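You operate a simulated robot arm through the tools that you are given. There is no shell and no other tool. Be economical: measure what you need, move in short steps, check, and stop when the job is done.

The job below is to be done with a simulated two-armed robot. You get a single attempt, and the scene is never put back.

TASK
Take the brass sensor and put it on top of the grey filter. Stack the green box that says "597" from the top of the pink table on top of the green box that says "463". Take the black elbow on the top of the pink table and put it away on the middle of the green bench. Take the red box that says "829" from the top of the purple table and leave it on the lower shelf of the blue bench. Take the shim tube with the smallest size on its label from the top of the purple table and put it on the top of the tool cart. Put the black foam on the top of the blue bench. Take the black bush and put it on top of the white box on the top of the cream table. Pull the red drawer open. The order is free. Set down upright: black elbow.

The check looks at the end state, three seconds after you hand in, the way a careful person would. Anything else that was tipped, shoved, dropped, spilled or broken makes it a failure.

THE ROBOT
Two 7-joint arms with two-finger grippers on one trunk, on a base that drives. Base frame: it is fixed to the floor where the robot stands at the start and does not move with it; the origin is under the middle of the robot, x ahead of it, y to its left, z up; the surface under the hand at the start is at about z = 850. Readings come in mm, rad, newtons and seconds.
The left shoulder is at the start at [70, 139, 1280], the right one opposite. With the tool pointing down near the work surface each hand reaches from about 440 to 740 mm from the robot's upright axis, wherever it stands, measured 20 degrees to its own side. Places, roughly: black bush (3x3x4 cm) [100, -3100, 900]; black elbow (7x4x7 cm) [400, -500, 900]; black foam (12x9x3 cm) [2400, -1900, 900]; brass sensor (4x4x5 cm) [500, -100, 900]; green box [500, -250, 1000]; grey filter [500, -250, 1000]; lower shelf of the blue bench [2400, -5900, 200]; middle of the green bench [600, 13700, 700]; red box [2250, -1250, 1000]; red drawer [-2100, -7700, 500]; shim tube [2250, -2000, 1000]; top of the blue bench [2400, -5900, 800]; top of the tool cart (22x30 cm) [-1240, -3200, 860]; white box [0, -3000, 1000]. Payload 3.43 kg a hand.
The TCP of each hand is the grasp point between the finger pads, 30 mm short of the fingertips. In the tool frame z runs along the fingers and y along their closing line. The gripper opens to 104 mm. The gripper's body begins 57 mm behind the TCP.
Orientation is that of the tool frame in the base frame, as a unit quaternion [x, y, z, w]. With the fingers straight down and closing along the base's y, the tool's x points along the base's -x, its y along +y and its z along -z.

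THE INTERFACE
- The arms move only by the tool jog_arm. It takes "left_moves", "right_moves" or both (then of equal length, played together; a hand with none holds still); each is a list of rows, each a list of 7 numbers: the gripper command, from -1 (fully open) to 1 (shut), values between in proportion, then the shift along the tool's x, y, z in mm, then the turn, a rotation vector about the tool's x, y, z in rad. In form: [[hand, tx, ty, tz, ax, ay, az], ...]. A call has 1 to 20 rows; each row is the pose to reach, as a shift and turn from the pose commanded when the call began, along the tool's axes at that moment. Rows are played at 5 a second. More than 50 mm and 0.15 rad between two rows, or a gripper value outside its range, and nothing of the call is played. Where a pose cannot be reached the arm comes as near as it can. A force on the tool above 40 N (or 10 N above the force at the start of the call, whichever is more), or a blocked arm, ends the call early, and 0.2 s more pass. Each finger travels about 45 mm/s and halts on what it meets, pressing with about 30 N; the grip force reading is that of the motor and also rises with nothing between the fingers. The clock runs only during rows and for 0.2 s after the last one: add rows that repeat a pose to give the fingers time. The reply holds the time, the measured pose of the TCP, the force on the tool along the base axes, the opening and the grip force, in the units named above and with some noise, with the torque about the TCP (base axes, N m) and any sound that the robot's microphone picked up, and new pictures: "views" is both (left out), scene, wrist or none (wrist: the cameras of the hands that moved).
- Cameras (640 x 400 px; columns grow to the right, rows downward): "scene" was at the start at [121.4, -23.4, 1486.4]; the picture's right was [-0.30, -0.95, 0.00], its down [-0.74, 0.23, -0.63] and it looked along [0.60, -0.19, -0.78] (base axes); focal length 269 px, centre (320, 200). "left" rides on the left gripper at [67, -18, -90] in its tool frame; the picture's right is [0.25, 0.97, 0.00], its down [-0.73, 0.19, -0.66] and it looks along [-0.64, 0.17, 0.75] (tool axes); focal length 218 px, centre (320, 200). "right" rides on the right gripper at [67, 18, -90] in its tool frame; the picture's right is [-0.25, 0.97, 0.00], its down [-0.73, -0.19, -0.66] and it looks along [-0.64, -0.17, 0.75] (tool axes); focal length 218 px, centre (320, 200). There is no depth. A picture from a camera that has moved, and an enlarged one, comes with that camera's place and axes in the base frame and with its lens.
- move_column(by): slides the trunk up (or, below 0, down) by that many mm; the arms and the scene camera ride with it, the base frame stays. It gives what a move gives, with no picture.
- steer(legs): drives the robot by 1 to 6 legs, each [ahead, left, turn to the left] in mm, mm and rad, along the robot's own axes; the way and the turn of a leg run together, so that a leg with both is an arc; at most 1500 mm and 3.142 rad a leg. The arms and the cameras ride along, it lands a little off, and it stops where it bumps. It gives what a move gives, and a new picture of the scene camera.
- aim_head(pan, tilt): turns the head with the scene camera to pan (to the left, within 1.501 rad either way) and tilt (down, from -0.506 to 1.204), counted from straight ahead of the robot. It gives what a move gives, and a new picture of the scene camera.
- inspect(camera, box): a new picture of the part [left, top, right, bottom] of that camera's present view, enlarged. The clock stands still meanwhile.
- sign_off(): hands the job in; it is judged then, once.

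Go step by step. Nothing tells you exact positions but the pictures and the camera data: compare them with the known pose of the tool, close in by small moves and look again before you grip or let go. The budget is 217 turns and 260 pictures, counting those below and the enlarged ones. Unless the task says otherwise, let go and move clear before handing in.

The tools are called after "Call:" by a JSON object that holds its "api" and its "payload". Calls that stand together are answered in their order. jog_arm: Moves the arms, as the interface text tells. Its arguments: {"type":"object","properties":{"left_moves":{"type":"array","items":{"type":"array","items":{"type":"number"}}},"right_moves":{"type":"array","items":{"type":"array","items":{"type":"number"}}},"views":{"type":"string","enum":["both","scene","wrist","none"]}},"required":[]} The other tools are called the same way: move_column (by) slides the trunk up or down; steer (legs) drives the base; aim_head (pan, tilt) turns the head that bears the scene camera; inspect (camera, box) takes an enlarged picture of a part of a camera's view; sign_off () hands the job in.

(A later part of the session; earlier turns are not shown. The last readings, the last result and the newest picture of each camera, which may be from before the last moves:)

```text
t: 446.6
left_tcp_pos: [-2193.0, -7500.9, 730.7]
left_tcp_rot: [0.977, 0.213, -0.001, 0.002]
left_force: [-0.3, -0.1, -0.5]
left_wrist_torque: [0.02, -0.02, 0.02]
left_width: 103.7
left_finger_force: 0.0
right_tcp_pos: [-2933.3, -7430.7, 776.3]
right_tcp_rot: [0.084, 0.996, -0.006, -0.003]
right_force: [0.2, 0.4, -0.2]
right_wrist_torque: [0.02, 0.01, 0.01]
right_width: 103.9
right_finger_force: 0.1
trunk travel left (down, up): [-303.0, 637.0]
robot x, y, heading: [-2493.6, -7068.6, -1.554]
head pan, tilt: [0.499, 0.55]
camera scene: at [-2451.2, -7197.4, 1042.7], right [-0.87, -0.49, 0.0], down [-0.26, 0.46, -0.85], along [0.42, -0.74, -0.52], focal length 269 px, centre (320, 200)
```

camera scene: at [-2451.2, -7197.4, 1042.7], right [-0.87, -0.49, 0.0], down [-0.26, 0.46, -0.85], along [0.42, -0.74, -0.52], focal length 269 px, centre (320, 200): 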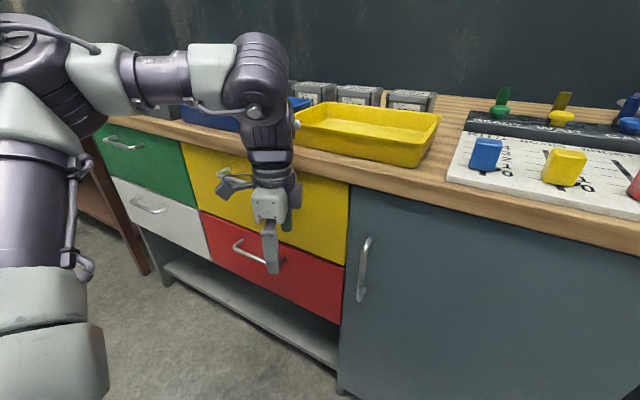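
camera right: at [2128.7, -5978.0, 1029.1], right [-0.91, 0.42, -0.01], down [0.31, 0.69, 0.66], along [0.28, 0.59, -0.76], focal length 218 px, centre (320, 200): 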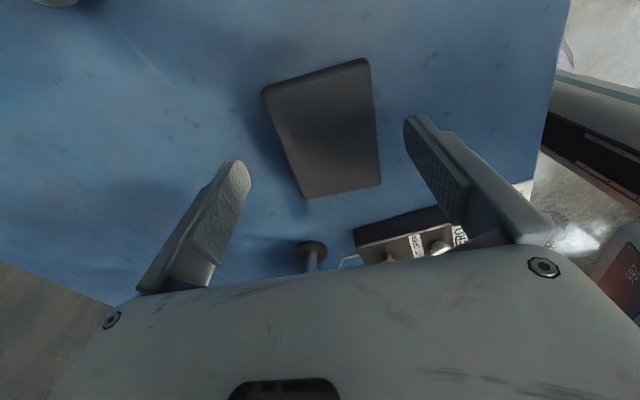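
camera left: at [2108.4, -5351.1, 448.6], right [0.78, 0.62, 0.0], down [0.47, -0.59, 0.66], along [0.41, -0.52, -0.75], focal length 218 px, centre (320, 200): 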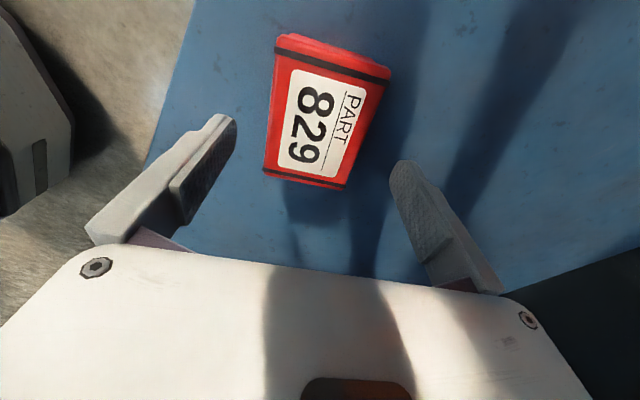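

Triangulation puts the handle bar at about [-2062, -7553, 557]. I'll back off, square the left hand's yaw, then pitch it to point forward with the fingers closing vertically.

Call:
{"api": "steer", "payload": {"legs": [[-260, 0, 0]]}}

Call:
{"api": "jog_arm", "payload": {"left_moves": [[-1, 0, 0, 0, 0, 0, 0.143], [-1, 0, 0, 0, 0, 0, 0.286], [-1, 0, 0, 0, 0, 0, 0.43], [-1, 0, 0, 0, 0, 0, 0.43]], "views": "none"}}

Call:
{"api": "jog_arm", "payload": {"left_moves": [[-1, 11, 16, 14, -0.131, 0, 0], [-1, 22, 32, 29, -0.262, 0, 0], [-1, 33, 48, 43, -0.393, 0, 0], [-1, 44, 64, 58, -0.524, 0, 0], [-1, 55, 79, 72, -0.655, 0, 0], [-1, 65, 95, 87, -0.786, 0, 0], [-1, 76, 111, 101, -0.917, 0, 0], [-1, 87, 127, 116, -1.047, 0, 0], [-1, 98, 143, 130, -1.178, 0, 0], [-1, 109, 158, 145, -1.309, 0, 0], [-1, 120, 174, 160, -1.44, 0, 0], [-1, 131, 190, 174, -1.571, 0, 0], [-1, 131, 190, 174, -1.571, 0, 0]], "views": "both"}}

```text
t: 448.5
left_tcp_pos: [-2196.5, -7229.8, 731.6]
left_tcp_rot: [0.976, 0.216, -0.002, 0.001]
left_force: [0.1, 0.7, -0.3]
left_wrist_torque: [-0.04, -0.02, 0.0]
left_width: 103.9
left_finger_force: 0.0
right_tcp_pos: [-2936.4, -7163.6, 777.2]
right_tcp_rot: [0.081, 0.997, -0.006, -0.003]
right_force: [0.7, 0.1, 1.0]
right_wrist_torque: [0.01, 0.01, 0.01]
right_width: 103.9
right_finger_force: 0.1
trunk travel left (down, up): [-303.0, 637.0]
robot x, y, heading: [-2499.8, -6802.6, -1.548]
head pan, tilt: [0.499, 0.55]
camera scene: at [-2455.4, -6928.3, 1042.9], right [-0.87, -0.5, 0.0], down [-0.26, 0.45, -0.85], along [0.42, -0.74, -0.52], focal length 269 px, centre (320, 200)
```

scene: 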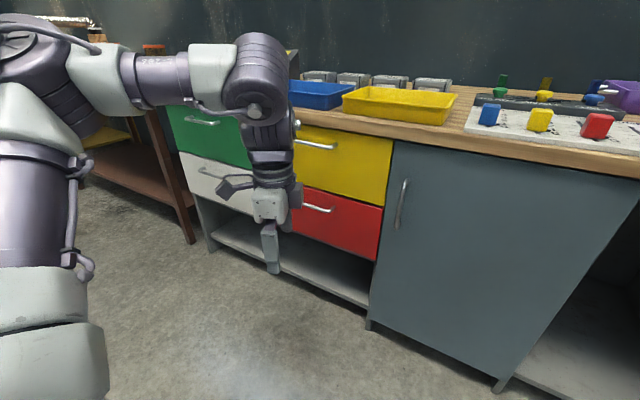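

```text
t: 449.5
left_tcp_pos: [-2196.6, -7229.7, 731.6]
left_tcp_rot: [1.0, 0.001, -0.002, 0.002]
left_force: [0.7, -0.6, -0.5]
left_wrist_torque: [0.0, 0.01, 0.01]
left_width: 104.2
left_finger_force: 0.1
right_tcp_pos: [-2934.9, -7163.7, 776.3]
right_tcp_rot: [0.082, 0.997, -0.004, -0.004]
right_force: [0.7, 0.1, -0.3]
right_wrist_torque: [0.01, 0.0, 0.0]
right_width: 104.2
right_finger_force: 0.1
trunk travel left (down, up): [-303.0, 637.0]
robot x, y, heading: [-2498.3, -6803.2, -1.553]
head pan, tilt: [0.499, 0.55]
```

```text
t: 452.3
left_tcp_pos: [-2063.6, -7419.8, 555.9]
left_tcp_rot: [0.705, 0.002, 0.001, 0.71]
left_force: [0.2, -0.6, 0.9]
left_wrist_torque: [-0.04, 0.0, 0.02]
left_width: 104.1
left_finger_force: 0.0
right_tcp_pos: [-2935.3, -7164.9, 777.3]
right_tcp_rot: [0.08, 0.997, -0.004, -0.003]
right_force: [0.1, -0.9, -0.2]
right_wrist_torque: [0.02, 0.02, 0.0]
right_width: 103.9
right_finger_force: 0.0
trunk travel left (down, up): [-303.0, 637.0]
robot x, y, heading: [-2497.5, -6800.5, -1.548]
head pan, tilt: [0.499, 0.55]
camera scene: at [-2455.4, -6928.9, 1042.8], right [-0.87, -0.5, 0.0], down [-0.26, 0.45, -0.85], along [0.42, -0.74, -0.52], focal length 269 px, centre (320, 200)
camera left: at [-1996.2, -7330.6, 538.6], right [0.25, 0.01, 0.97], down [-0.73, 0.65, 0.19], along [-0.63, -0.76, 0.17], focal length 218 px, centre (320, 200)
```

scene: 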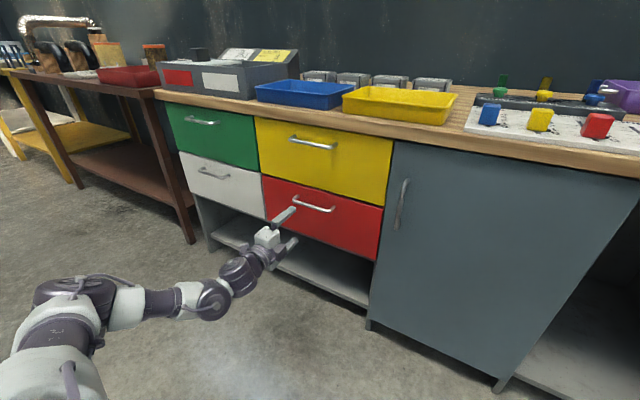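
left: 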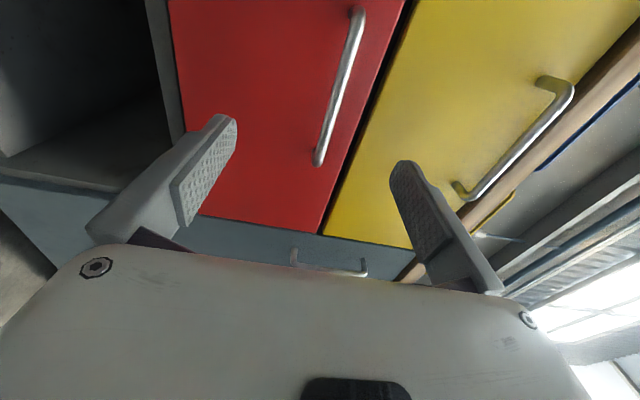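

The hand points straight at the drawer with the bar at z ≈ 571 ahead. I'll move forward so the bar is between the pads and look.

Call:
{"api": "jog_arm", "payload": {"left_moves": [[-1, 0, 15, 30, 0, 0, 0], [-1, 0, 15, 70, 0, 0, 0], [-1, 0, 15, 105, 0, 0, 0], [-1, 0, 15, 122, 0, 0, 0], [-1, 0, 15, 122, 0, 0, 0]], "views": "both"}}

```text
t: 453.5
left_tcp_pos: [-2061.2, -7540.8, 572.0]
left_tcp_rot: [0.706, 0.002, -0.001, 0.708]
left_force: [0.1, 0.0, 0.2]
left_wrist_torque: [-0.02, -0.02, 0.03]
left_width: 104.3
left_finger_force: 0.1
right_tcp_pos: [-2936.2, -7165.4, 776.2]
right_tcp_rot: [0.081, 0.997, -0.005, -0.003]
right_force: [-0.6, 0.6, 0.3]
right_wrist_torque: [0.01, 0.01, -0.03]
right_width: 104.0
right_finger_force: 0.0
trunk travel left (down, up): [-303.0, 637.0]
robot x, y, heading: [-2502.0, -6798.7, -1.548]
head pan, tilt: [0.499, 0.55]
camera scene: at [-2455.3, -6929.0, 1042.8], right [-0.87, -0.5, 0.0], down [-0.26, 0.45, -0.85], along [0.42, -0.74, -0.52], focal length 269 px, centre (320, 200)
camera left: at [-1994.3, -7452.8, 555.0], right [0.26, 0.0, 0.97], down [-0.73, 0.65, 0.19], along [-0.63, -0.76, 0.17], focal length 218 px, centre (320, 200)
```

scene: 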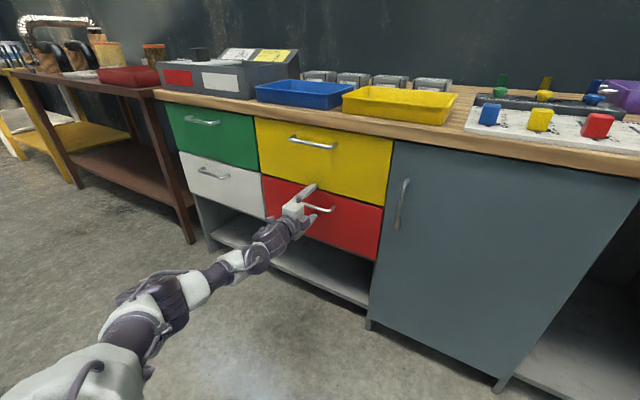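
left: 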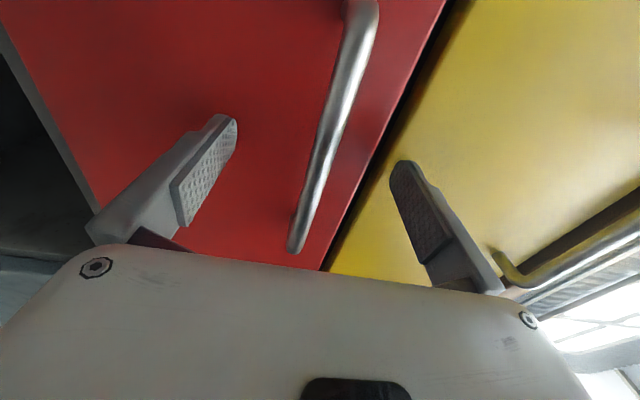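

The bar runs right between the pads. I'll close on it.

Call:
{"api": "jog_arm", "payload": {"left_moves": [[-0.3, 0, 0, 0, 0, 0, 0], [0.3, 0, 0, 0, 0, 0, 0], [1, 0, 0, 0, 0, 0, 0], [1, 0, 0, 0, 0, 0, 0], [1, 0, 0, 0, 0, 0, 0], [1, 0, 0, 0, 0, 0, 0], [1, 0, 0, 0, 0, 0, 0], [1, 0, 0, 0, 0, 0, 0], [1, 0, 0, 0, 0, 0, 0]], "views": "wrist"}}

```text
t: 455.5
left_tcp_pos: [-2062.2, -7543.1, 570.1]
left_tcp_rot: [0.707, 0.003, 0.0, 0.707]
left_force: [-1.2, 2.2, -9.7]
left_wrist_torque: [0.1, -0.2, 0.11]
left_width: 11.3
left_finger_force: 45.1
right_tcp_pos: [-2934.7, -7164.7, 776.1]
right_tcp_rot: [0.082, 0.997, -0.005, -0.003]
right_force: [-0.5, -0.6, -0.7]
right_wrist_torque: [-0.01, 0.01, -0.01]
right_width: 104.2
right_finger_force: 0.1
trunk travel left (down, up): [-303.0, 637.0]
robot x, y, heading: [-2500.8, -6797.2, -1.548]
head pan, tilt: [0.499, 0.55]
camera left: at [-1994.2, -7452.9, 552.7], right [0.26, 0.0, 0.97], down [-0.73, 0.65, 0.19], along [-0.63, -0.76, 0.17], focal length 218 px, centre (320, 200)
```

left: 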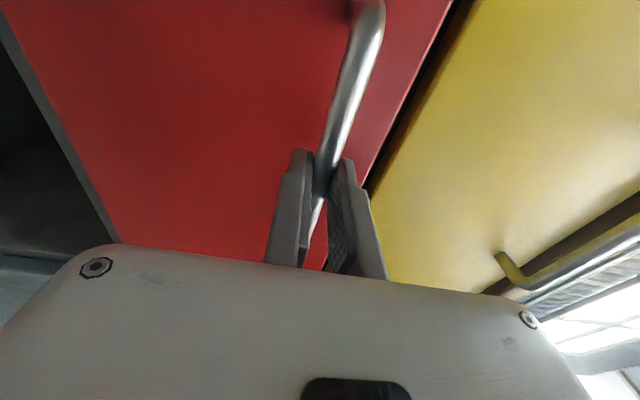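

Gripped. I'll pull straight back slowly with the arm.

Call:
{"api": "jog_arm", "payload": {"left_moves": [[1, 0, 0, -8, 0, 0, 0], [1, 0, 0, -20, 0, 0, 0], [1, 0, 0, -35, 0, 0, 0], [1, 0, 0, -50, 0, 0, 0], [1, 0, 0, -65, 0, 0, 0], [1, 0, 0, -80, 0, 0, 0], [1, 0, 0, -95, 0, 0, 0], [1, 0, 0, -110, 0, 0, 0], [1, 0, 0, -125, 0, 0, 0], [1, 0, 0, -140, 0, 0, 0], [1, 0, 0, -155, 0, 0, 0], [1, 0, 0, -170, 0, 0, 0], [1, 0, 0, -185, 0, 0, 0], [1, 0, 0, -200, 0, 0, 0], [1, 0, 0, -200, 0, 0, 0]], "views": "both"}}

```text
t: 458.7
left_tcp_pos: [-2062.2, -7343.5, 569.5]
left_tcp_rot: [0.708, 0.005, 0.002, 0.706]
left_force: [18.0, 1.7, -20.8]
left_wrist_torque: [0.11, -0.31, -0.35]
left_width: 11.4
left_finger_force: 45.0
right_tcp_pos: [-2933.0, -7166.3, 777.4]
right_tcp_rot: [0.081, 0.997, -0.005, -0.005]
right_force: [0.8, 0.7, 0.1]
right_wrist_torque: [0.01, -0.03, 0.01]
right_width: 104.2
right_finger_force: 0.1
trunk travel left (down, up): [-303.0, 637.0]
robot x, y, heading: [-2499.0, -6802.3, -1.549]
head pan, tilt: [0.499, 0.55]
camera scene: at [-2452.0, -6931.1, 1042.2], right [-0.87, -0.5, 0.0], down [-0.26, 0.46, -0.85], along [0.42, -0.74, -0.53], focal length 269 px, centre (320, 200)
camera left: at [-1995.1, -7253.2, 552.8], right [0.26, 0.0, 0.97], down [-0.73, 0.65, 0.2], along [-0.63, -0.76, 0.17], focal length 218 px, centre (320, 200)
```

scene: 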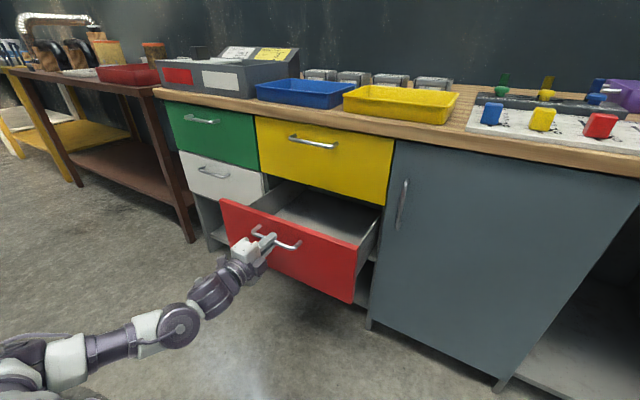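
left: 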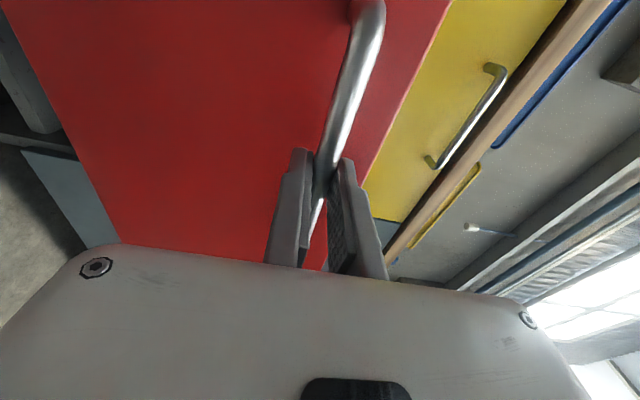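

The drawer is open 200 mm. I'll draw it out a little more with a short drive backward.

Call:
{"api": "steer", "payload": {"legs": [[-100, 0, 0]]}}

```text
t: 459.8
left_tcp_pos: [-2063.1, -7244.1, 570.3]
left_tcp_rot: [0.708, 0.007, 0.003, 0.706]
left_force: [23.5, 0.9, -19.1]
left_wrist_torque: [0.11, -0.29, 0.08]
left_width: 11.4
left_finger_force: 44.9
right_tcp_pos: [-2935.7, -7067.3, 778.3]
right_tcp_rot: [0.079, 0.997, -0.005, -0.005]
right_force: [0.6, 0.2, -0.3]
right_wrist_torque: [-0.03, -0.04, 0.01]
right_width: 104.2
right_finger_force: 0.0
trunk travel left (down, up): [-303.0, 637.0]
robot x, y, heading: [-2502.5, -6700.6, -1.55]
head pan, tilt: [0.499, 0.55]
camera scene: at [-2453.5, -6831.6, 1042.4], right [-0.87, -0.5, 0.0], down [-0.26, 0.45, -0.85], along [0.42, -0.74, -0.53], focal length 269 px, centre (320, 200)
```

scene: 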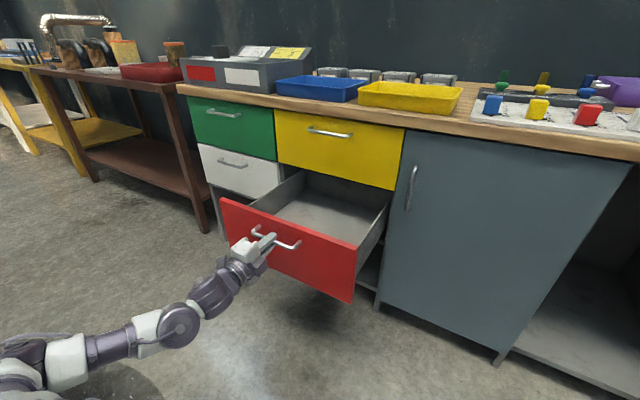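

Open by 300 mm. I'll release the handle, retract, back away and return the hand to pointing down.

Call:
{"api": "jog_arm", "payload": {"left_moves": [[0.3, 0, 0, 0, 0, 0, 0], [-0.3, 0, 0, 0, 0, 0, 0], [-0.8, 0, 0, 0, 0, 0, 0], [-1, 0, 0, 0, 0, 0, 0], [-1, 0, 0, 0, 0, 0, 0], [-1, 0, 0, -30, 0, 0, 0], [-1, 0, 0, -60, 0, 0, 0]], "views": "none"}}

Call:
{"api": "steer", "payload": {"legs": [[-150, 0, 0]]}}

Call:
{"api": "jog_arm", "payload": {"left_moves": [[-1, -11, 14, 0, 0.131, 0, 0], [-1, -22, 28, 0, 0.262, 0, 0], [-1, -33, 43, 0, 0.393, 0, 0], [-1, -44, 58, 0, 0.524, 0, 0], [-1, -55, 72, 0, 0.655, 0, 0], [-1, -65, 87, 0, 0.786, 0, 0], [-1, -76, 101, 0, 0.917, 0, 0], [-1, -87, 116, 0, 1.047, 0, 0], [-1, -98, 130, 0, 1.178, 0, 0], [-1, -109, 145, 0, 1.309, 0, 0], [-1, -120, 160, 0, 1.44, 0, 0], [-1, -131, 174, 0, 1.571, 0, 0], [-1, -131, 174, 0, 1.571, 0, 0]], "views": "scene"}}

```text
t: 461.4
left_tcp_pos: [-2066.1, -7183.4, 570.2]
left_tcp_rot: [0.707, 0.006, 0.003, 0.707]
left_force: [0.2, 0.8, -0.8]
left_wrist_torque: [0.01, 0.0, -0.03]
left_width: 103.8
left_finger_force: 0.1
right_tcp_pos: [-2937.5, -7065.6, 776.8]
right_tcp_rot: [0.08, 0.997, -0.006, -0.003]
right_force: [0.2, -0.5, -0.2]
right_wrist_torque: [0.0, 0.03, 0.0]
right_width: 104.3
right_finger_force: 0.1
trunk travel left (down, up): [-303.0, 637.0]
robot x, y, heading: [-2500.4, -6700.0, -1.552]
head pan, tilt: [0.499, 0.55]
```

```text
t: 462.8
left_tcp_pos: [-2069.9, -7035.6, 571.2]
left_tcp_rot: [0.707, 0.005, 0.004, 0.707]
left_force: [-0.1, -0.2, 0.7]
left_wrist_torque: [0.04, -0.01, 0.0]
left_width: 103.9
left_finger_force: 0.1
right_tcp_pos: [-2940.4, -6915.4, 778.3]
right_tcp_rot: [0.081, 0.997, -0.006, -0.003]
right_force: [0.3, 0.3, -0.4]
right_wrist_torque: [-0.04, -0.01, 0.01]
right_width: 103.9
right_finger_force: 0.2
trunk travel left (down, up): [-303.0, 637.0]
robot x, y, heading: [-2500.0, -6551.7, -1.548]
head pan, tilt: [0.499, 0.55]
camera scene: at [-2460.6, -6679.6, 1042.9], right [-0.87, -0.5, 0.0], down [-0.26, 0.45, -0.85], along [0.42, -0.74, -0.52], focal length 269 px, centre (320, 200)
```

scene: 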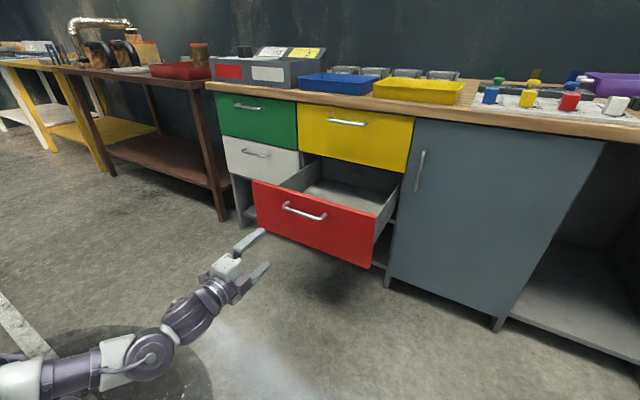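

```text
t: 465.6
left_tcp_pos: [-2202.9, -7036.2, 744.0]
left_tcp_rot: [1.0, 0.006, -0.001, -0.001]
left_force: [0.5, 0.2, 0.0]
left_wrist_torque: [0.05, -0.01, 0.01]
left_width: 103.8
left_finger_force: 0.0
right_tcp_pos: [-2940.6, -6916.8, 776.6]
right_tcp_rot: [0.081, 0.997, -0.006, -0.003]
right_force: [0.5, -0.2, -0.1]
right_wrist_torque: [0.0, -0.02, -0.01]
right_width: 103.8
right_finger_force: 0.1
trunk travel left (down, up): [-303.0, 637.0]
robot x, y, heading: [-2503.3, -6552.2, -1.551]
head pan, tilt: [0.499, 0.55]
camera scene: at [-2460.7, -6680.0, 1042.8], right [-0.87, -0.5, 0.0], down [-0.26, 0.45, -0.85], along [0.42, -0.74, -0.52], focal length 269 px, centre (320, 200)
```

scene: 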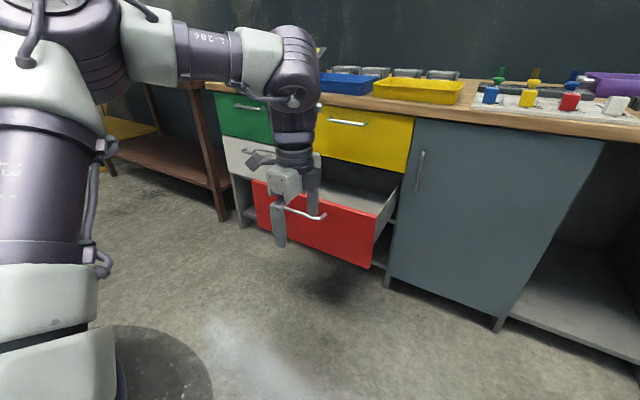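

The drawer is open and released. I'll raise the trunk fully so the arms clear the rack, then head east through the lane at y ≈ -6890.

Call:
{"api": "move_column", "payload": {"by": 400}}

Call:
{"api": "move_column", "payload": {"by": 230}}

Call:
{"api": "aim_head", "payload": {"pan": 0, "tilt": 0.5}}

Call:
{"api": "steer", "payload": {"legs": [[340, 0, 0], [0, 0, 1.55]]}}

```text
t: 469.4
left_tcp_pos: [-2204.4, -7037.4, 1143.3]
left_tcp_rot: [1.0, 0.007, -0.002, -0.001]
left_force: [0.1, -0.4, -1.2]
left_wrist_torque: [0.02, -0.01, 0.0]
left_width: 103.9
left_finger_force: 0.1
right_tcp_pos: [-2940.2, -6917.0, 1176.2]
right_tcp_rot: [0.081, 0.997, -0.005, -0.003]
right_force: [0.1, -0.7, -0.3]
right_wrist_torque: [0.02, -0.01, -0.02]
right_width: 103.9
right_finger_force: 0.1
trunk travel left (down, up): [-703.0, 237.0]
robot x, y, heading: [-2505.9, -6550.5, -1.549]
head pan, tilt: [0.499, 0.55]
```

```text
t: 471.8
left_tcp_pos: [-2203.9, -7037.8, 1374.1]
left_tcp_rot: [1.0, 0.007, -0.001, 0.0]
left_force: [0.7, -0.1, 0.0]
left_wrist_torque: [0.02, -0.03, -0.02]
left_width: 104.0
left_finger_force: 0.1
right_tcp_pos: [-2941.5, -6915.4, 1407.2]
right_tcp_rot: [0.082, 0.997, -0.005, -0.003]
right_force: [0.1, -0.7, -0.1]
right_wrist_torque: [0.01, 0.03, -0.01]
right_width: 104.2
right_finger_force: 0.0
trunk travel left (down, up): [-933.0, 7.0]
robot x, y, heading: [-2503.8, -6553.1, -1.546]
head pan, tilt: [0.499, 0.55]
```

```text
t: 472.8
left_tcp_pos: [-2203.3, -7037.4, 1373.6]
left_tcp_rot: [1.0, 0.006, -0.001, -0.001]
left_force: [-0.1, 0.4, -0.2]
left_wrist_torque: [0.02, 0.03, -0.01]
left_width: 103.9
left_finger_force: 0.0
right_tcp_pos: [-2942.1, -6915.2, 1407.1]
right_tcp_rot: [0.081, 0.997, -0.006, -0.003]
right_force: [-0.4, 0.8, 1.1]
right_wrist_torque: [0.03, 0.0, 0.0]
right_width: 103.9
right_finger_force: 0.0
trunk travel left (down, up): [-933.0, 7.0]
robot x, y, heading: [-2505.3, -6548.9, -1.545]
head pan, tilt: [0.0, 0.499]
camera scene: at [-2503.3, -6693.7, 1677.3], right [-1.0, -0.02, 0.0], down [-0.01, 0.48, -0.88], along [0.02, -0.88, -0.48], focal length 269 px, centre (320, 200)
```

scene: 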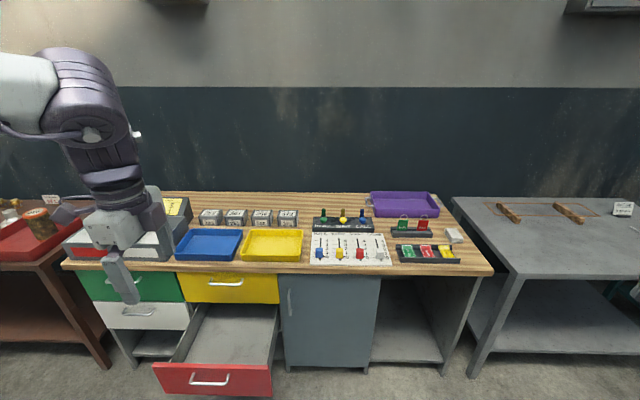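

```text
t: 478.7
left_tcp_pos: [-2006.7, -6594.7, 1373.6]
left_tcp_rot: [0.709, 0.705, 0.0, -0.001]
left_force: [0.5, 0.6, -0.2]
left_wrist_torque: [0.03, -0.01, -0.01]
left_width: 103.8
left_finger_force: 0.1
right_tcp_pos: [-2142.7, -7329.2, 1407.4]
right_tcp_rot: [-0.64, 0.768, -0.005, 0.002]
right_force: [-0.3, 1.0, -0.2]
right_wrist_torque: [-0.01, 0.04, 0.05]
right_width: 104.1
right_finger_force: 0.1
trunk travel left (down, up): [-933.0, 7.0]
robot x, y, heading: [-2499.1, -6882.5, 0.004]
head pan, tilt: [0.0, 0.499]
camera scene: at [-2358.4, -6885.9, 1677.3], right [0.0, -1.0, 0.0], down [-0.48, 0.0, -0.88], along [0.88, 0.0, -0.48], focal length 269 px, centre (320, 200)
```

scene: 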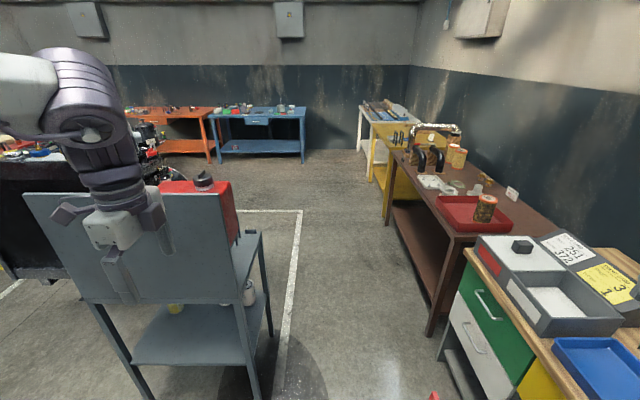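

The rack's edge is at y ≈ -6540 and its top at about 1300, so the passage is clear. I'll drive east.

Call:
{"api": "steer", "payload": {"legs": [[1480, -30, 0], [1400, 0, 0], [1000, 0, 0]]}}

```text
t: 497.6
left_tcp_pos: [1908.0, -6624.6, 1375.1]
left_tcp_rot: [0.71, 0.704, -0.001, 0.001]
left_force: [-0.2, -0.3, 0.1]
left_wrist_torque: [0.01, 0.02, 0.01]
left_width: 104.0
left_finger_force: 0.0
right_tcp_pos: [1770.7, -7358.5, 1407.5]
right_tcp_rot: [-0.639, 0.769, -0.006, 0.002]
right_force: [0.4, -0.5, 0.2]
right_wrist_torque: [0.0, -0.01, 0.0]
right_width: 103.9
right_finger_force: 0.1
trunk travel left (down, up): [-933.0, 7.0]
robot x, y, heading: [1417.9, -6914.8, 0.0]
head pan, tilt: [0.0, 0.499]
camera scene: at [1555.7, -6915.1, 1677.5], right [0.0, -1.0, 0.0], down [-0.48, 0.0, -0.88], along [0.88, 0.0, -0.48], focal length 269 px, centre (320, 200)
```

scene: 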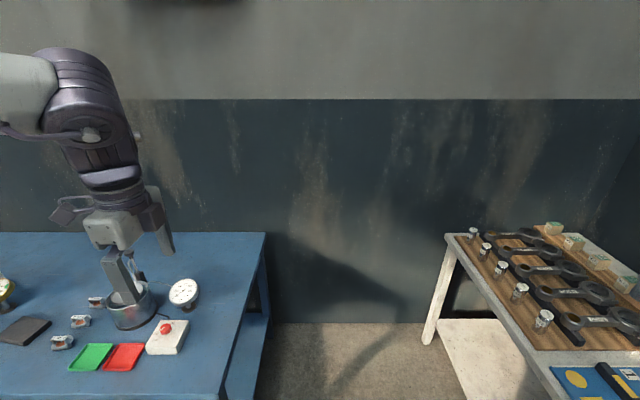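

Now north through the lane at x ≈ 1420 toward the purple table for the 0.1 mm shim.

Call:
{"api": "steer", "payload": {"legs": [[0, 0, 1.571], [1480, 0, 0], [1400, 0, 0]]}}

```text
t: 515.3
left_tcp_pos: [928.1, -3605.6, 1374.0]
left_tcp_rot: [-0.031, 1.0, 0.0, 0.001]
left_force: [-0.8, -0.9, 0.6]
left_wrist_torque: [0.0, -0.02, -0.01]
left_width: 103.9
left_finger_force: 0.0
right_tcp_pos: [1670.0, -3689.0, 1406.3]
right_tcp_rot: [0.998, -0.056, 0.003, -0.006]
right_force: [-0.4, -0.4, 0.6]
right_wrist_torque: [0.01, -0.03, -0.02]
right_width: 104.0
right_finger_force: 0.0
trunk travel left (down, up): [-933.0, 7.0]
robot x, y, heading: [1251.0, -4072.1, 1.646]
head pan, tilt: [0.0, 0.499]
camera scene: at [1240.5, -3933.7, 1677.4], right [1.0, 0.07, 0.0], down [0.03, -0.48, -0.88], along [-0.06, 0.88, -0.48], focal length 269 px, centre (320, 200)
```

scene: 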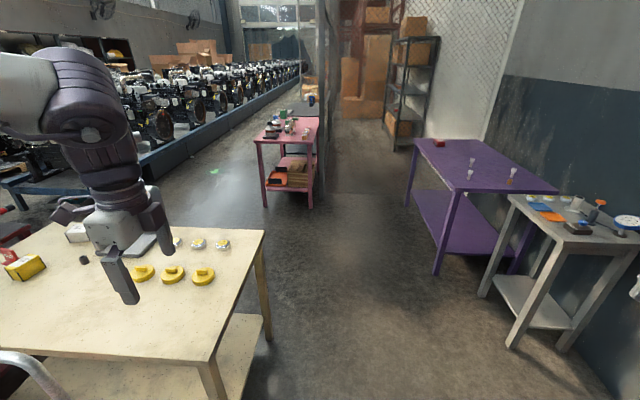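

From here I can check the pink table, so I'll zoom in.

Call:
{"api": "inspect", "payload": {"camera": "scene", "box": [245, 90, 335, 150]}}

Call:
{"api": "steer", "payload": {"legs": [[0, -160, -0.075], [1450, 0, 0], [400, 0, 0]]}}

```text
6.67 times, centred on (290, 120) of scene
camera zoom: at [1240.5, -3933.7, 1677.4], right [1.0, 0.07, 0.0], down [0.03, -0.48, -0.88], along [-0.06, 0.88, -0.48], focal length 1796 px, centre (520, 733)
```

zoom: 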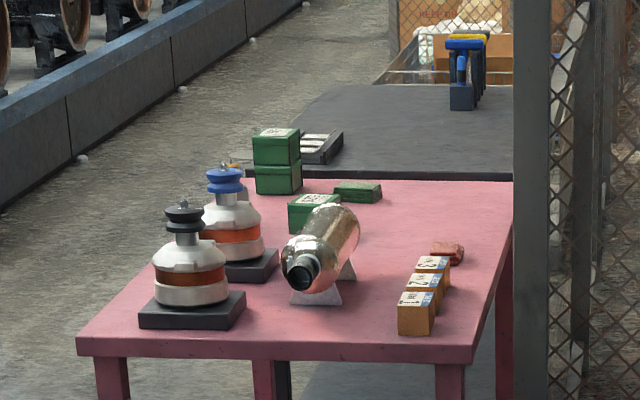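

```text
t: 525.6
left_tcp_pos: [1144.7, -1734.7, 1374.6]
left_tcp_rot: [0.012, 1.0, 0.001, 0.001]
left_force: [-0.1, -1.2, 0.0]
left_wrist_torque: [0.02, -0.01, 0.01]
left_width: 104.1
left_finger_force: 0.1
right_tcp_pos: [1876.6, -1881.8, 1408.7]
right_tcp_rot: [0.995, -0.099, 0.003, -0.006]
right_force: [0.2, -0.3, 0.4]
right_wrist_torque: [0.0, -0.02, 0.0]
right_width: 104.0
right_finger_force: 0.0
trunk travel left (down, up): [-933.0, 7.0]
robot x, y, heading: [1424.1, -2224.2, 1.555]
head pan, tilt: [0.0, 0.499]
camera scene: at [1428.6, -2089.0, 1677.7], right [1.0, -0.01, 0.0], down [-0.01, -0.48, -0.88], along [0.01, 0.88, -0.48], focal length 269 px, centre (320, 200)
```

scene: 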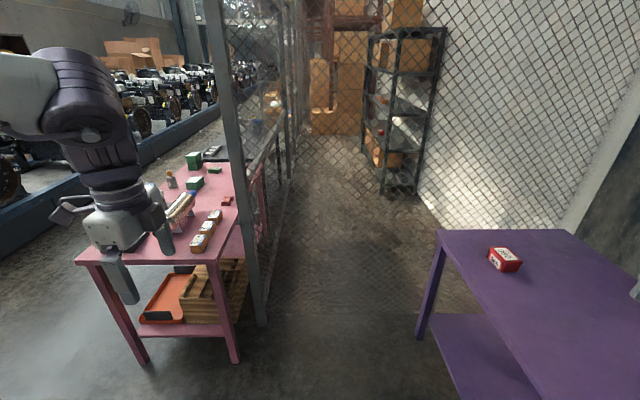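

The pink table is intact, with the stack and the sensor standing. Now I'll position for the shim with the base turned left so the right shoulder leads.

Call:
{"api": "steer", "payload": {"legs": [[0, 0, -1.155], [0, 397, 0], [550, 0, 0]]}}

Call:
{"api": "jog_arm", "payload": {"right_moves": [[-1, 0, 0, 0, 0, 0, 0.14], [-1, 0, 0, 0, 0, 0, 0.28], [-1, 0, 0, 0, 0, 0, 0.42], [-1, 0, 0, 0, 0, 0, 0.56], [-1, 0, 0, 0, 0, 0, 0.7], [-1, 0, 0, 0, 0, 0, 0.84], [-1, 0, 0, 0, 0, 0, 0.98], [-1, 0, 0, 0, 0, 0, 1.12], [-1, 0, 0, 0, 0, 0, 1.26], [-1, 0, 0, 0, 0, 0, 1.4], [-1, 0, 0, 0, 0, 0, 1.54], [-1, 0, 0, 0, 0, 0, 1.68], [-1, 0, 0, 0, 0, 0, 1.82], [-1, 0, 0, 0, 0, 0, 1.96], [-1, 0, 0, 0, 0, 0, 2.1], [-1, 0, 0, 0, 0, 0, 2.13], [-1, 0, 0, 0, 0, 0, 2.13]], "views": "none"}}

```text
t: 533.7
left_tcp_pos: [2114.2, -1183.6, 1373.6]
left_tcp_rot: [0.553, 0.833, 0.0, 0.001]
left_force: [-0.3, 0.1, 1.2]
left_wrist_torque: [0.0, 0.01, 0.0]
left_width: 104.1
left_finger_force: 0.0
right_tcp_pos: [2279.8, -1910.8, 1407.5]
right_tcp_rot: [0.782, -0.624, 0.005, -0.004]
right_force: [0.2, 1.1, 0.2]
right_wrist_torque: [0.02, -0.01, 0.02]
right_width: 103.6
right_finger_force: 0.0
trunk travel left (down, up): [-933.0, 7.0]
robot x, y, heading: [1779.0, -1644.3, 0.41]
head pan, tilt: [0.0, 0.499]
camera scene: at [1906.0, -1589.2, 1677.6], right [0.4, -0.92, 0.0], down [-0.44, -0.19, -0.88], along [0.81, 0.35, -0.48], focal length 269 px, centre (320, 200)
```

scene: 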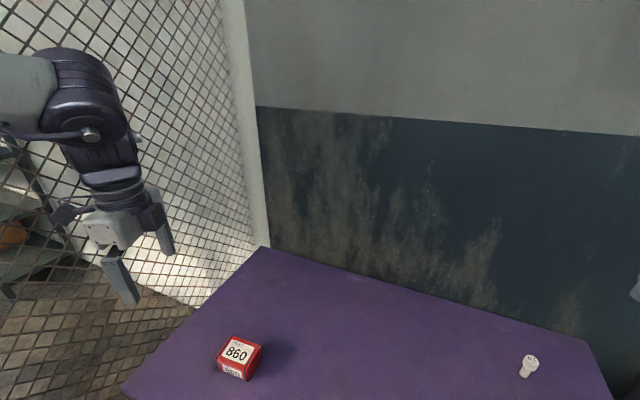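

```text
t: 537.3
left_tcp_pos: [2117.7, -1182.4, 1374.1]
left_tcp_rot: [0.554, 0.833, 0.0, 0.001]
left_force: [0.5, -0.6, 0.0]
left_wrist_torque: [0.02, 0.0, -0.01]
left_width: 103.7
left_finger_force: 0.0
right_tcp_pos: [2280.9, -1911.4, 1407.5]
right_tcp_rot: [0.168, 0.986, 0.001, 0.006]
right_force: [0.3, -0.1, -0.3]
right_wrist_torque: [0.0, 0.0, -0.05]
right_width: 103.9
right_finger_force: 0.1
trunk travel left (down, up): [-933.0, 7.0]
robot x, y, heading: [1784.6, -1642.5, 0.411]
head pan, tilt: [0.0, 0.499]
```

The yaw is reachable. Now I'll tilt the hand forward 0.7 rad while extending toward the shim, then lower the trunk.

Call:
{"api": "jog_arm", "payload": {"right_moves": [[-1, -25, 0, 0, 0, -0.117, 0], [-1, -50, 0, 0, 0, -0.234, 0], [-1, -75, 0, 0, 0, -0.35, 0], [-1, -100, 0, 0, 0, -0.467, 0], [-1, -125, 0, 0, 0, -0.584, 0], [-1, -150, 0, 0, 0, -0.7, 0], [-1, -150, 0, 0, 0, -0.7, 0]], "views": "none"}}

Call:
{"api": "move_column", "payload": {"by": -330}}

Call:
{"api": "jog_arm", "payload": {"right_moves": [[-1, 0, 0, 0, 0, 0, 0]], "views": "wrist"}}

```text
t: 538.9
left_tcp_pos: [2117.0, -1182.1, 1374.0]
left_tcp_rot: [0.553, 0.833, 0.0, 0.001]
left_force: [-0.3, -0.1, 0.4]
left_wrist_torque: [0.01, -0.01, 0.01]
left_width: 104.2
left_finger_force: 0.0
right_tcp_pos: [2422.2, -1958.8, 1410.2]
right_tcp_rot: [0.157, 0.924, -0.057, 0.344]
right_force: [-0.1, -0.3, -0.3]
right_wrist_torque: [0.02, 0.02, -0.02]
right_width: 104.4
right_finger_force: 0.1
trunk travel left (down, up): [-933.0, 7.0]
robot x, y, heading: [1779.9, -1644.7, 0.404]
head pan, tilt: [0.0, 0.499]
```

```text
t: 542.1
left_tcp_pos: [2115.5, -1182.2, 1043.5]
left_tcp_rot: [0.553, 0.833, 0.0, 0.001]
left_force: [0.6, 0.1, 0.2]
left_wrist_torque: [-0.01, 0.03, -0.02]
left_width: 104.1
left_finger_force: 0.0
right_tcp_pos: [2422.1, -1958.6, 1079.6]
right_tcp_rot: [0.157, 0.924, -0.057, 0.344]
right_force: [0.2, -0.3, -0.6]
right_wrist_torque: [-0.02, -0.04, 0.01]
right_width: 104.0
right_finger_force: 0.0
trunk travel left (down, up): [-603.0, 337.0]
robot x, y, heading: [1783.6, -1644.1, 0.406]
head pan, tilt: [0.0, 0.499]
```

```text
t: 542.5
left_tcp_pos: [2116.8, -1183.3, 1043.2]
left_tcp_rot: [0.553, 0.833, -0.001, 0.0]
left_force: [-1.1, 0.6, 0.4]
left_wrist_torque: [-0.01, 0.04, -0.02]
left_width: 104.0
left_finger_force: 0.0
right_tcp_pos: [2422.1, -1957.1, 1080.4]
right_tcp_rot: [0.156, 0.924, -0.056, 0.344]
right_force: [0.2, 0.1, -0.4]
right_wrist_torque: [-0.01, 0.01, 0.0]
right_width: 104.0
right_finger_force: 0.1
trunk travel left (down, up): [-603.0, 337.0]
robot x, y, heading: [1781.0, -1642.8, 0.405]
head pan, tilt: [0.0, 0.499]
camera right: at [2324.6, -1906.9, 1104.8], right [0.5, 0.85, 0.17], down [0.05, -0.22, 0.97], along [0.86, -0.48, -0.16], focal length 218 px, centre (320, 200)
```

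right: 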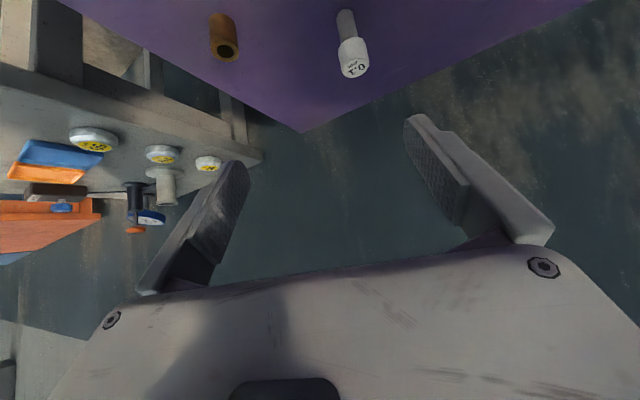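

The shim lines up nearly along the tool axis. I'll centre on it and advance half way.

Call:
{"api": "jog_arm", "payload": {"right_moves": [[-1, 9, 18, 30, 0, 0, 0], [-1, 18, 36, 60, 0, 0, 0], [-1, 18, 36, 100, 0, 0, 0], [-1, 18, 36, 100, 0, 0, 0]], "views": "wrist"}}

```text
t: 543.5
left_tcp_pos: [2115.4, -1182.2, 1042.7]
left_tcp_rot: [0.553, 0.833, -0.001, 0.0]
left_force: [-0.2, 0.0, -0.4]
left_wrist_torque: [-0.02, -0.02, 0.02]
left_width: 104.1
left_finger_force: 0.0
right_tcp_pos: [2483.5, -1941.2, 992.4]
right_tcp_rot: [0.157, 0.924, -0.057, 0.344]
right_force: [0.2, -0.3, 0.9]
right_wrist_torque: [-0.03, -0.01, 0.01]
right_width: 104.1
right_finger_force: 0.0
trunk travel left (down, up): [-603.0, 337.0]
robot x, y, heading: [1780.9, -1646.2, 0.407]
head pan, tilt: [0.0, 0.499]
camera right: at [2386.6, -1889.4, 1018.1], right [0.5, 0.85, 0.17], down [0.05, -0.22, 0.97], along [0.87, -0.48, -0.15], focal length 218 px, centre (320, 200)
```

right: 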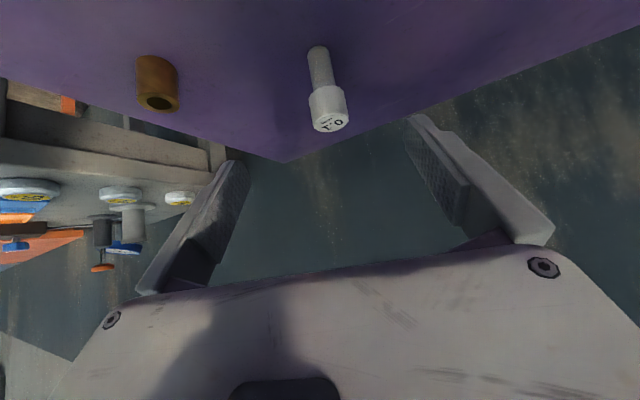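

I'll correct about 7 mm sideways and 10 mm in tool x, and advance onto the cap.

Call:
{"api": "jog_arm", "payload": {"right_moves": [[-1, 10, 7, 25, 0, 0, 0], [-1, 10, 7, 55, 0, 0, 0], [-1, 10, 7, 80, 0, 0, 0], [-1, 10, 7, 80, 0, 0, 0]], "views": "wrist"}}

```text
t: 544.5
left_tcp_pos: [2115.5, -1182.6, 1043.2]
left_tcp_rot: [0.552, 0.834, -0.001, 0.001]
left_force: [0.1, -0.7, 0.4]
left_wrist_torque: [0.03, 0.01, -0.01]
left_width: 104.3
left_finger_force: 0.2
right_tcp_pos: [2527.5, -1947.9, 927.1]
right_tcp_rot: [0.158, 0.924, -0.058, 0.344]
right_force: [-0.3, -0.4, -1.0]
right_wrist_torque: [0.02, 0.0, 0.0]
right_width: 104.1
right_finger_force: 0.1
trunk travel left (down, up): [-603.0, 337.0]
robot x, y, heading: [1781.7, -1641.8, 0.407]
head pan, tilt: [0.0, 0.499]
camera right: at [2429.5, -1896.2, 951.6], right [0.5, 0.85, 0.17], down [0.05, -0.22, 0.97], along [0.86, -0.48, -0.16], focal length 218 px, centre (320, 200)
```

right: 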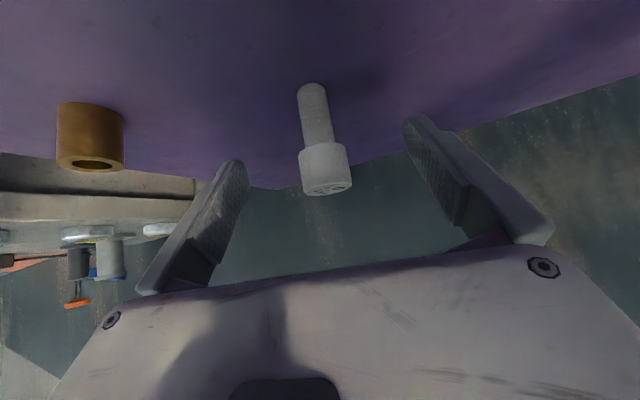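

The cap is right between the pads. I'll advance 12 mm and close.

Call:
{"api": "jog_arm", "payload": {"right_moves": [[-1, 0, 3, 12, 0, 0, 0], [-0.3, 0, 3, 12, 0, 0, 0], [0.4, 0, 3, 12, 0, 0, 0], [1, 0, 3, 12, 0, 0, 0], [1, 0, 3, 12, 0, 0, 0], [1, 0, 3, 12, 0, 0, 0], [1, 0, 3, 12, 0, 0, 0], [1, 0, 3, 12, 0, 0, 0]], "views": "wrist"}}

```text
t: 546.4
left_tcp_pos: [2116.5, -1181.5, 1044.3]
left_tcp_rot: [0.553, 0.833, 0.0, 0.001]
left_force: [-0.3, 0.7, -0.3]
left_wrist_torque: [0.01, 0.01, -0.01]
left_width: 104.1
left_finger_force: 0.1
right_tcp_pos: [2535.0, -1948.7, 916.9]
right_tcp_rot: [0.156, 0.924, -0.057, 0.344]
right_force: [-0.3, 0.2, -0.1]
right_wrist_torque: [-0.02, 0.01, -0.02]
right_width: 30.5
right_finger_force: 30.5
trunk travel left (down, up): [-603.0, 337.0]
robot x, y, heading: [1780.8, -1641.9, 0.403]
head pan, tilt: [0.0, 0.499]
camera right: at [2437.6, -1897.2, 942.5], right [0.5, 0.85, 0.17], down [0.05, -0.22, 0.97], along [0.86, -0.48, -0.16], focal length 218 px, centre (320, 200)
```

right: 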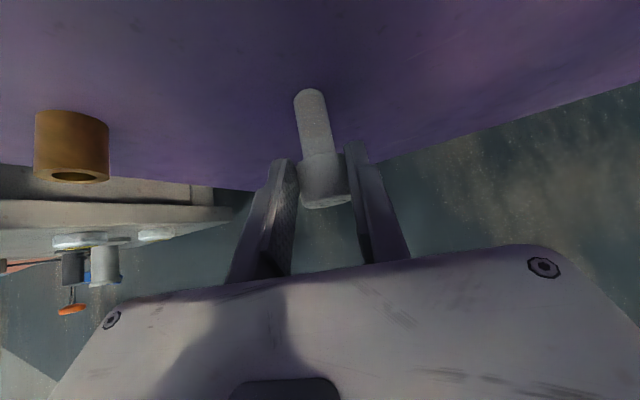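

The 0.1 mm shim is held. I'll raise it, pull it in, back off and head west toward the tool cart.

Call:
{"api": "move_column", "payload": {"by": 300}}

Call:
{"api": "jog_arm", "payload": {"right_moves": [[1, 28, 0, -30, 0, 0, 0], [1, 56, 0, -60, 0, 0, 0], [1, 84, 0, -90, 0, 0, 0], [1, 100, 0, -110, 0, 0, 0], [1, 100, 0, -110, 0, 0, 0]], "views": "none"}}

Call:
{"api": "steer", "payload": {"legs": [[-330, 0, 0], [0, 0, -1.975], [0, -1400, 0]]}}

```text
t: 549.4
left_tcp_pos: [2117.1, -1182.1, 1343.3]
left_tcp_rot: [0.554, 0.833, -0.001, 0.001]
left_force: [0.5, -0.5, -0.2]
left_wrist_torque: [-0.01, 0.01, -0.02]
left_width: 104.3
left_finger_force: 0.0
right_tcp_pos: [2534.3, -1948.4, 1216.5]
right_tcp_rot: [0.156, 0.924, -0.057, 0.344]
right_force: [-0.5, 1.1, -0.2]
right_wrist_torque: [0.06, 0.04, 0.0]
right_width: 30.3
right_finger_force: 30.1
trunk travel left (down, up): [-903.0, 37.0]
robot x, y, heading: [1781.1, -1646.8, 0.407]
head pan, tilt: [0.0, 0.499]
```

```text
t: 550.5
left_tcp_pos: [2114.6, -1180.1, 1342.4]
left_tcp_rot: [0.553, 0.833, -0.002, 0.001]
left_force: [-0.4, 0.1, -0.5]
left_wrist_torque: [0.01, -0.02, 0.01]
left_width: 103.9
left_finger_force: 0.1
right_tcp_pos: [2420.4, -1923.1, 1230.5]
right_tcp_rot: [0.156, 0.924, -0.058, 0.344]
right_force: [0.0, 0.5, -0.2]
right_wrist_torque: [-0.01, -0.02, -0.02]
right_width: 30.4
right_finger_force: 30.2
right hand out of reach, approached as far as the arm can: row 3, 4, 5
trunk travel left (down, up): [-903.0, 37.0]
robot x, y, heading: [1779.5, -1643.0, 0.411]
head pan, tilt: [0.0, 0.499]
```

```text
t: 563.8
left_tcp_pos: [426.2, -2321.7, 1344.0]
left_tcp_rot: [1.0, 0.021, -0.002, 0.0]
left_force: [0.6, 0.0, -0.1]
left_wrist_torque: [-0.02, 0.01, 0.0]
left_width: 103.9
left_finger_force: 0.0
right_tcp_pos: [-375.3, -2348.6, 1229.6]
right_tcp_rot: [0.848, 0.399, -0.314, 0.149]
right_force: [1.0, 0.0, -0.4]
right_wrist_torque: [0.05, -0.01, -0.02]
right_width: 30.3
right_finger_force: 30.2
trunk travel left (down, up): [-903.0, 37.0]
robot x, y, heading: [110.9, -1844.7, -1.519]
head pan, tilt: [0.0, 0.499]
camera scene: at [116.6, -1986.6, 1647.3], right [-1.0, -0.05, 0.0], down [-0.02, 0.48, -0.88], along [0.04, -0.88, -0.48], focal length 269 px, centre (320, 200)
```

scene: 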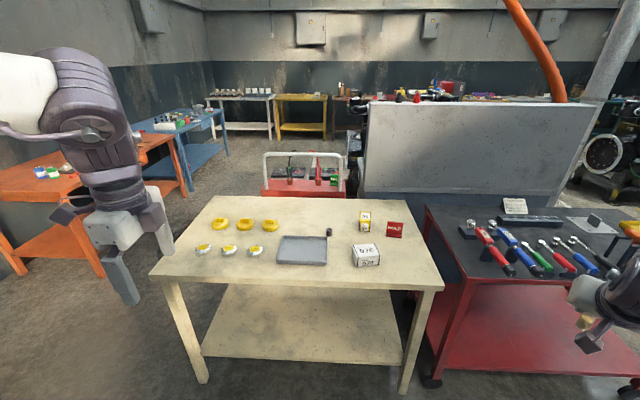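

I see the bush, the white box and the red tool cart beyond. I'll strafe further west to look at the cart top.

Call:
{"api": "steer", "payload": {"legs": [[0, -900, -0.05]]}}

Call:
{"api": "aim_head", "payload": {"pan": -0.15, "tilt": 0.65}}

```text
t: 568.5
left_tcp_pos: [-514.4, -2355.8, 1343.8]
left_tcp_rot: [1.0, -0.015, 0.0, 0.0]
left_force: [-0.3, 0.1, 0.0]
left_wrist_torque: [0.05, -0.01, 0.0]
left_width: 104.0
left_finger_force: 0.0
right_tcp_pos: [-1315.8, -2327.5, 1228.9]
right_tcp_rot: [0.861, 0.37, -0.32, 0.139]
right_force: [0.5, -0.8, -0.3]
right_wrist_torque: [0.01, 0.03, 0.01]
right_width: 30.1
right_finger_force: 30.5
trunk travel left (down, up): [-903.0, 37.0]
robot x, y, heading: [-796.4, -1859.4, -1.586]
head pan, tilt: [0.0, 0.499]
camera scene: at [-799.6, -2000.7, 1647.3], right [-1.0, 0.02, 0.0], down [0.01, 0.48, -0.88], along [-0.02, -0.88, -0.48], focal length 269 px, centre (320, 200)
```

scene: 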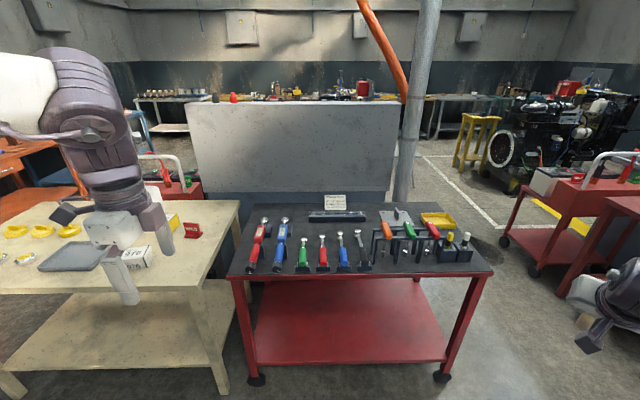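

```text
t: 569.2
left_tcp_pos: [-515.6, -2355.9, 1344.0]
left_tcp_rot: [1.0, -0.015, -0.001, 0.0]
left_force: [0.3, -0.4, -0.1]
left_wrist_torque: [-0.02, -0.01, -0.03]
left_width: 103.8
left_finger_force: 0.0
right_tcp_pos: [-1318.4, -2328.1, 1228.6]
right_tcp_rot: [0.861, 0.37, -0.319, 0.14]
right_force: [0.4, 0.3, -0.1]
right_wrist_torque: [0.05, -0.02, 0.0]
right_width: 30.1
right_finger_force: 29.9
trunk travel left (down, up): [-903.0, 37.0]
robot x, y, heading: [-796.4, -1860.8, -1.587]
head pan, tilt: [-0.15, 0.649]
camera scene: at [-813.6, -1995.3, 1634.0], right [-0.99, 0.17, 0.0], down [0.1, 0.6, -0.8], along [-0.13, -0.79, -0.6], focal length 269 px, centre (320, 200)
```

scene: 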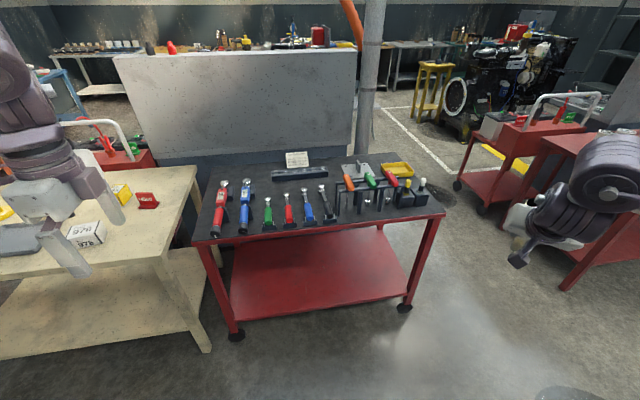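

The red bench with the tools is on casters, so it's the tool cart. I'll zoom in on its top around [-1240, -3200].

Call:
{"api": "inspect", "payload": {"camera": "scene", "box": [200, 140, 450, 250]}}

```text
2.56 times, centred on (325, 195) of scene
camera zoom: at [-813.6, -1995.3, 1634.0], right [-0.99, 0.17, 0.0], down [0.1, 0.6, -0.8], along [-0.13, -0.79, -0.6], focal length 690 px, centre (307, 213)
```

zoom: 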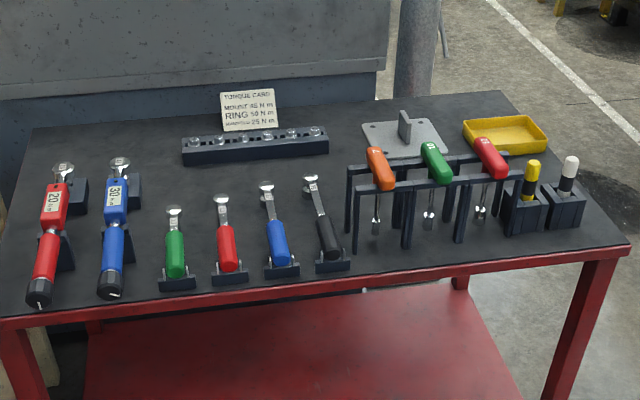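

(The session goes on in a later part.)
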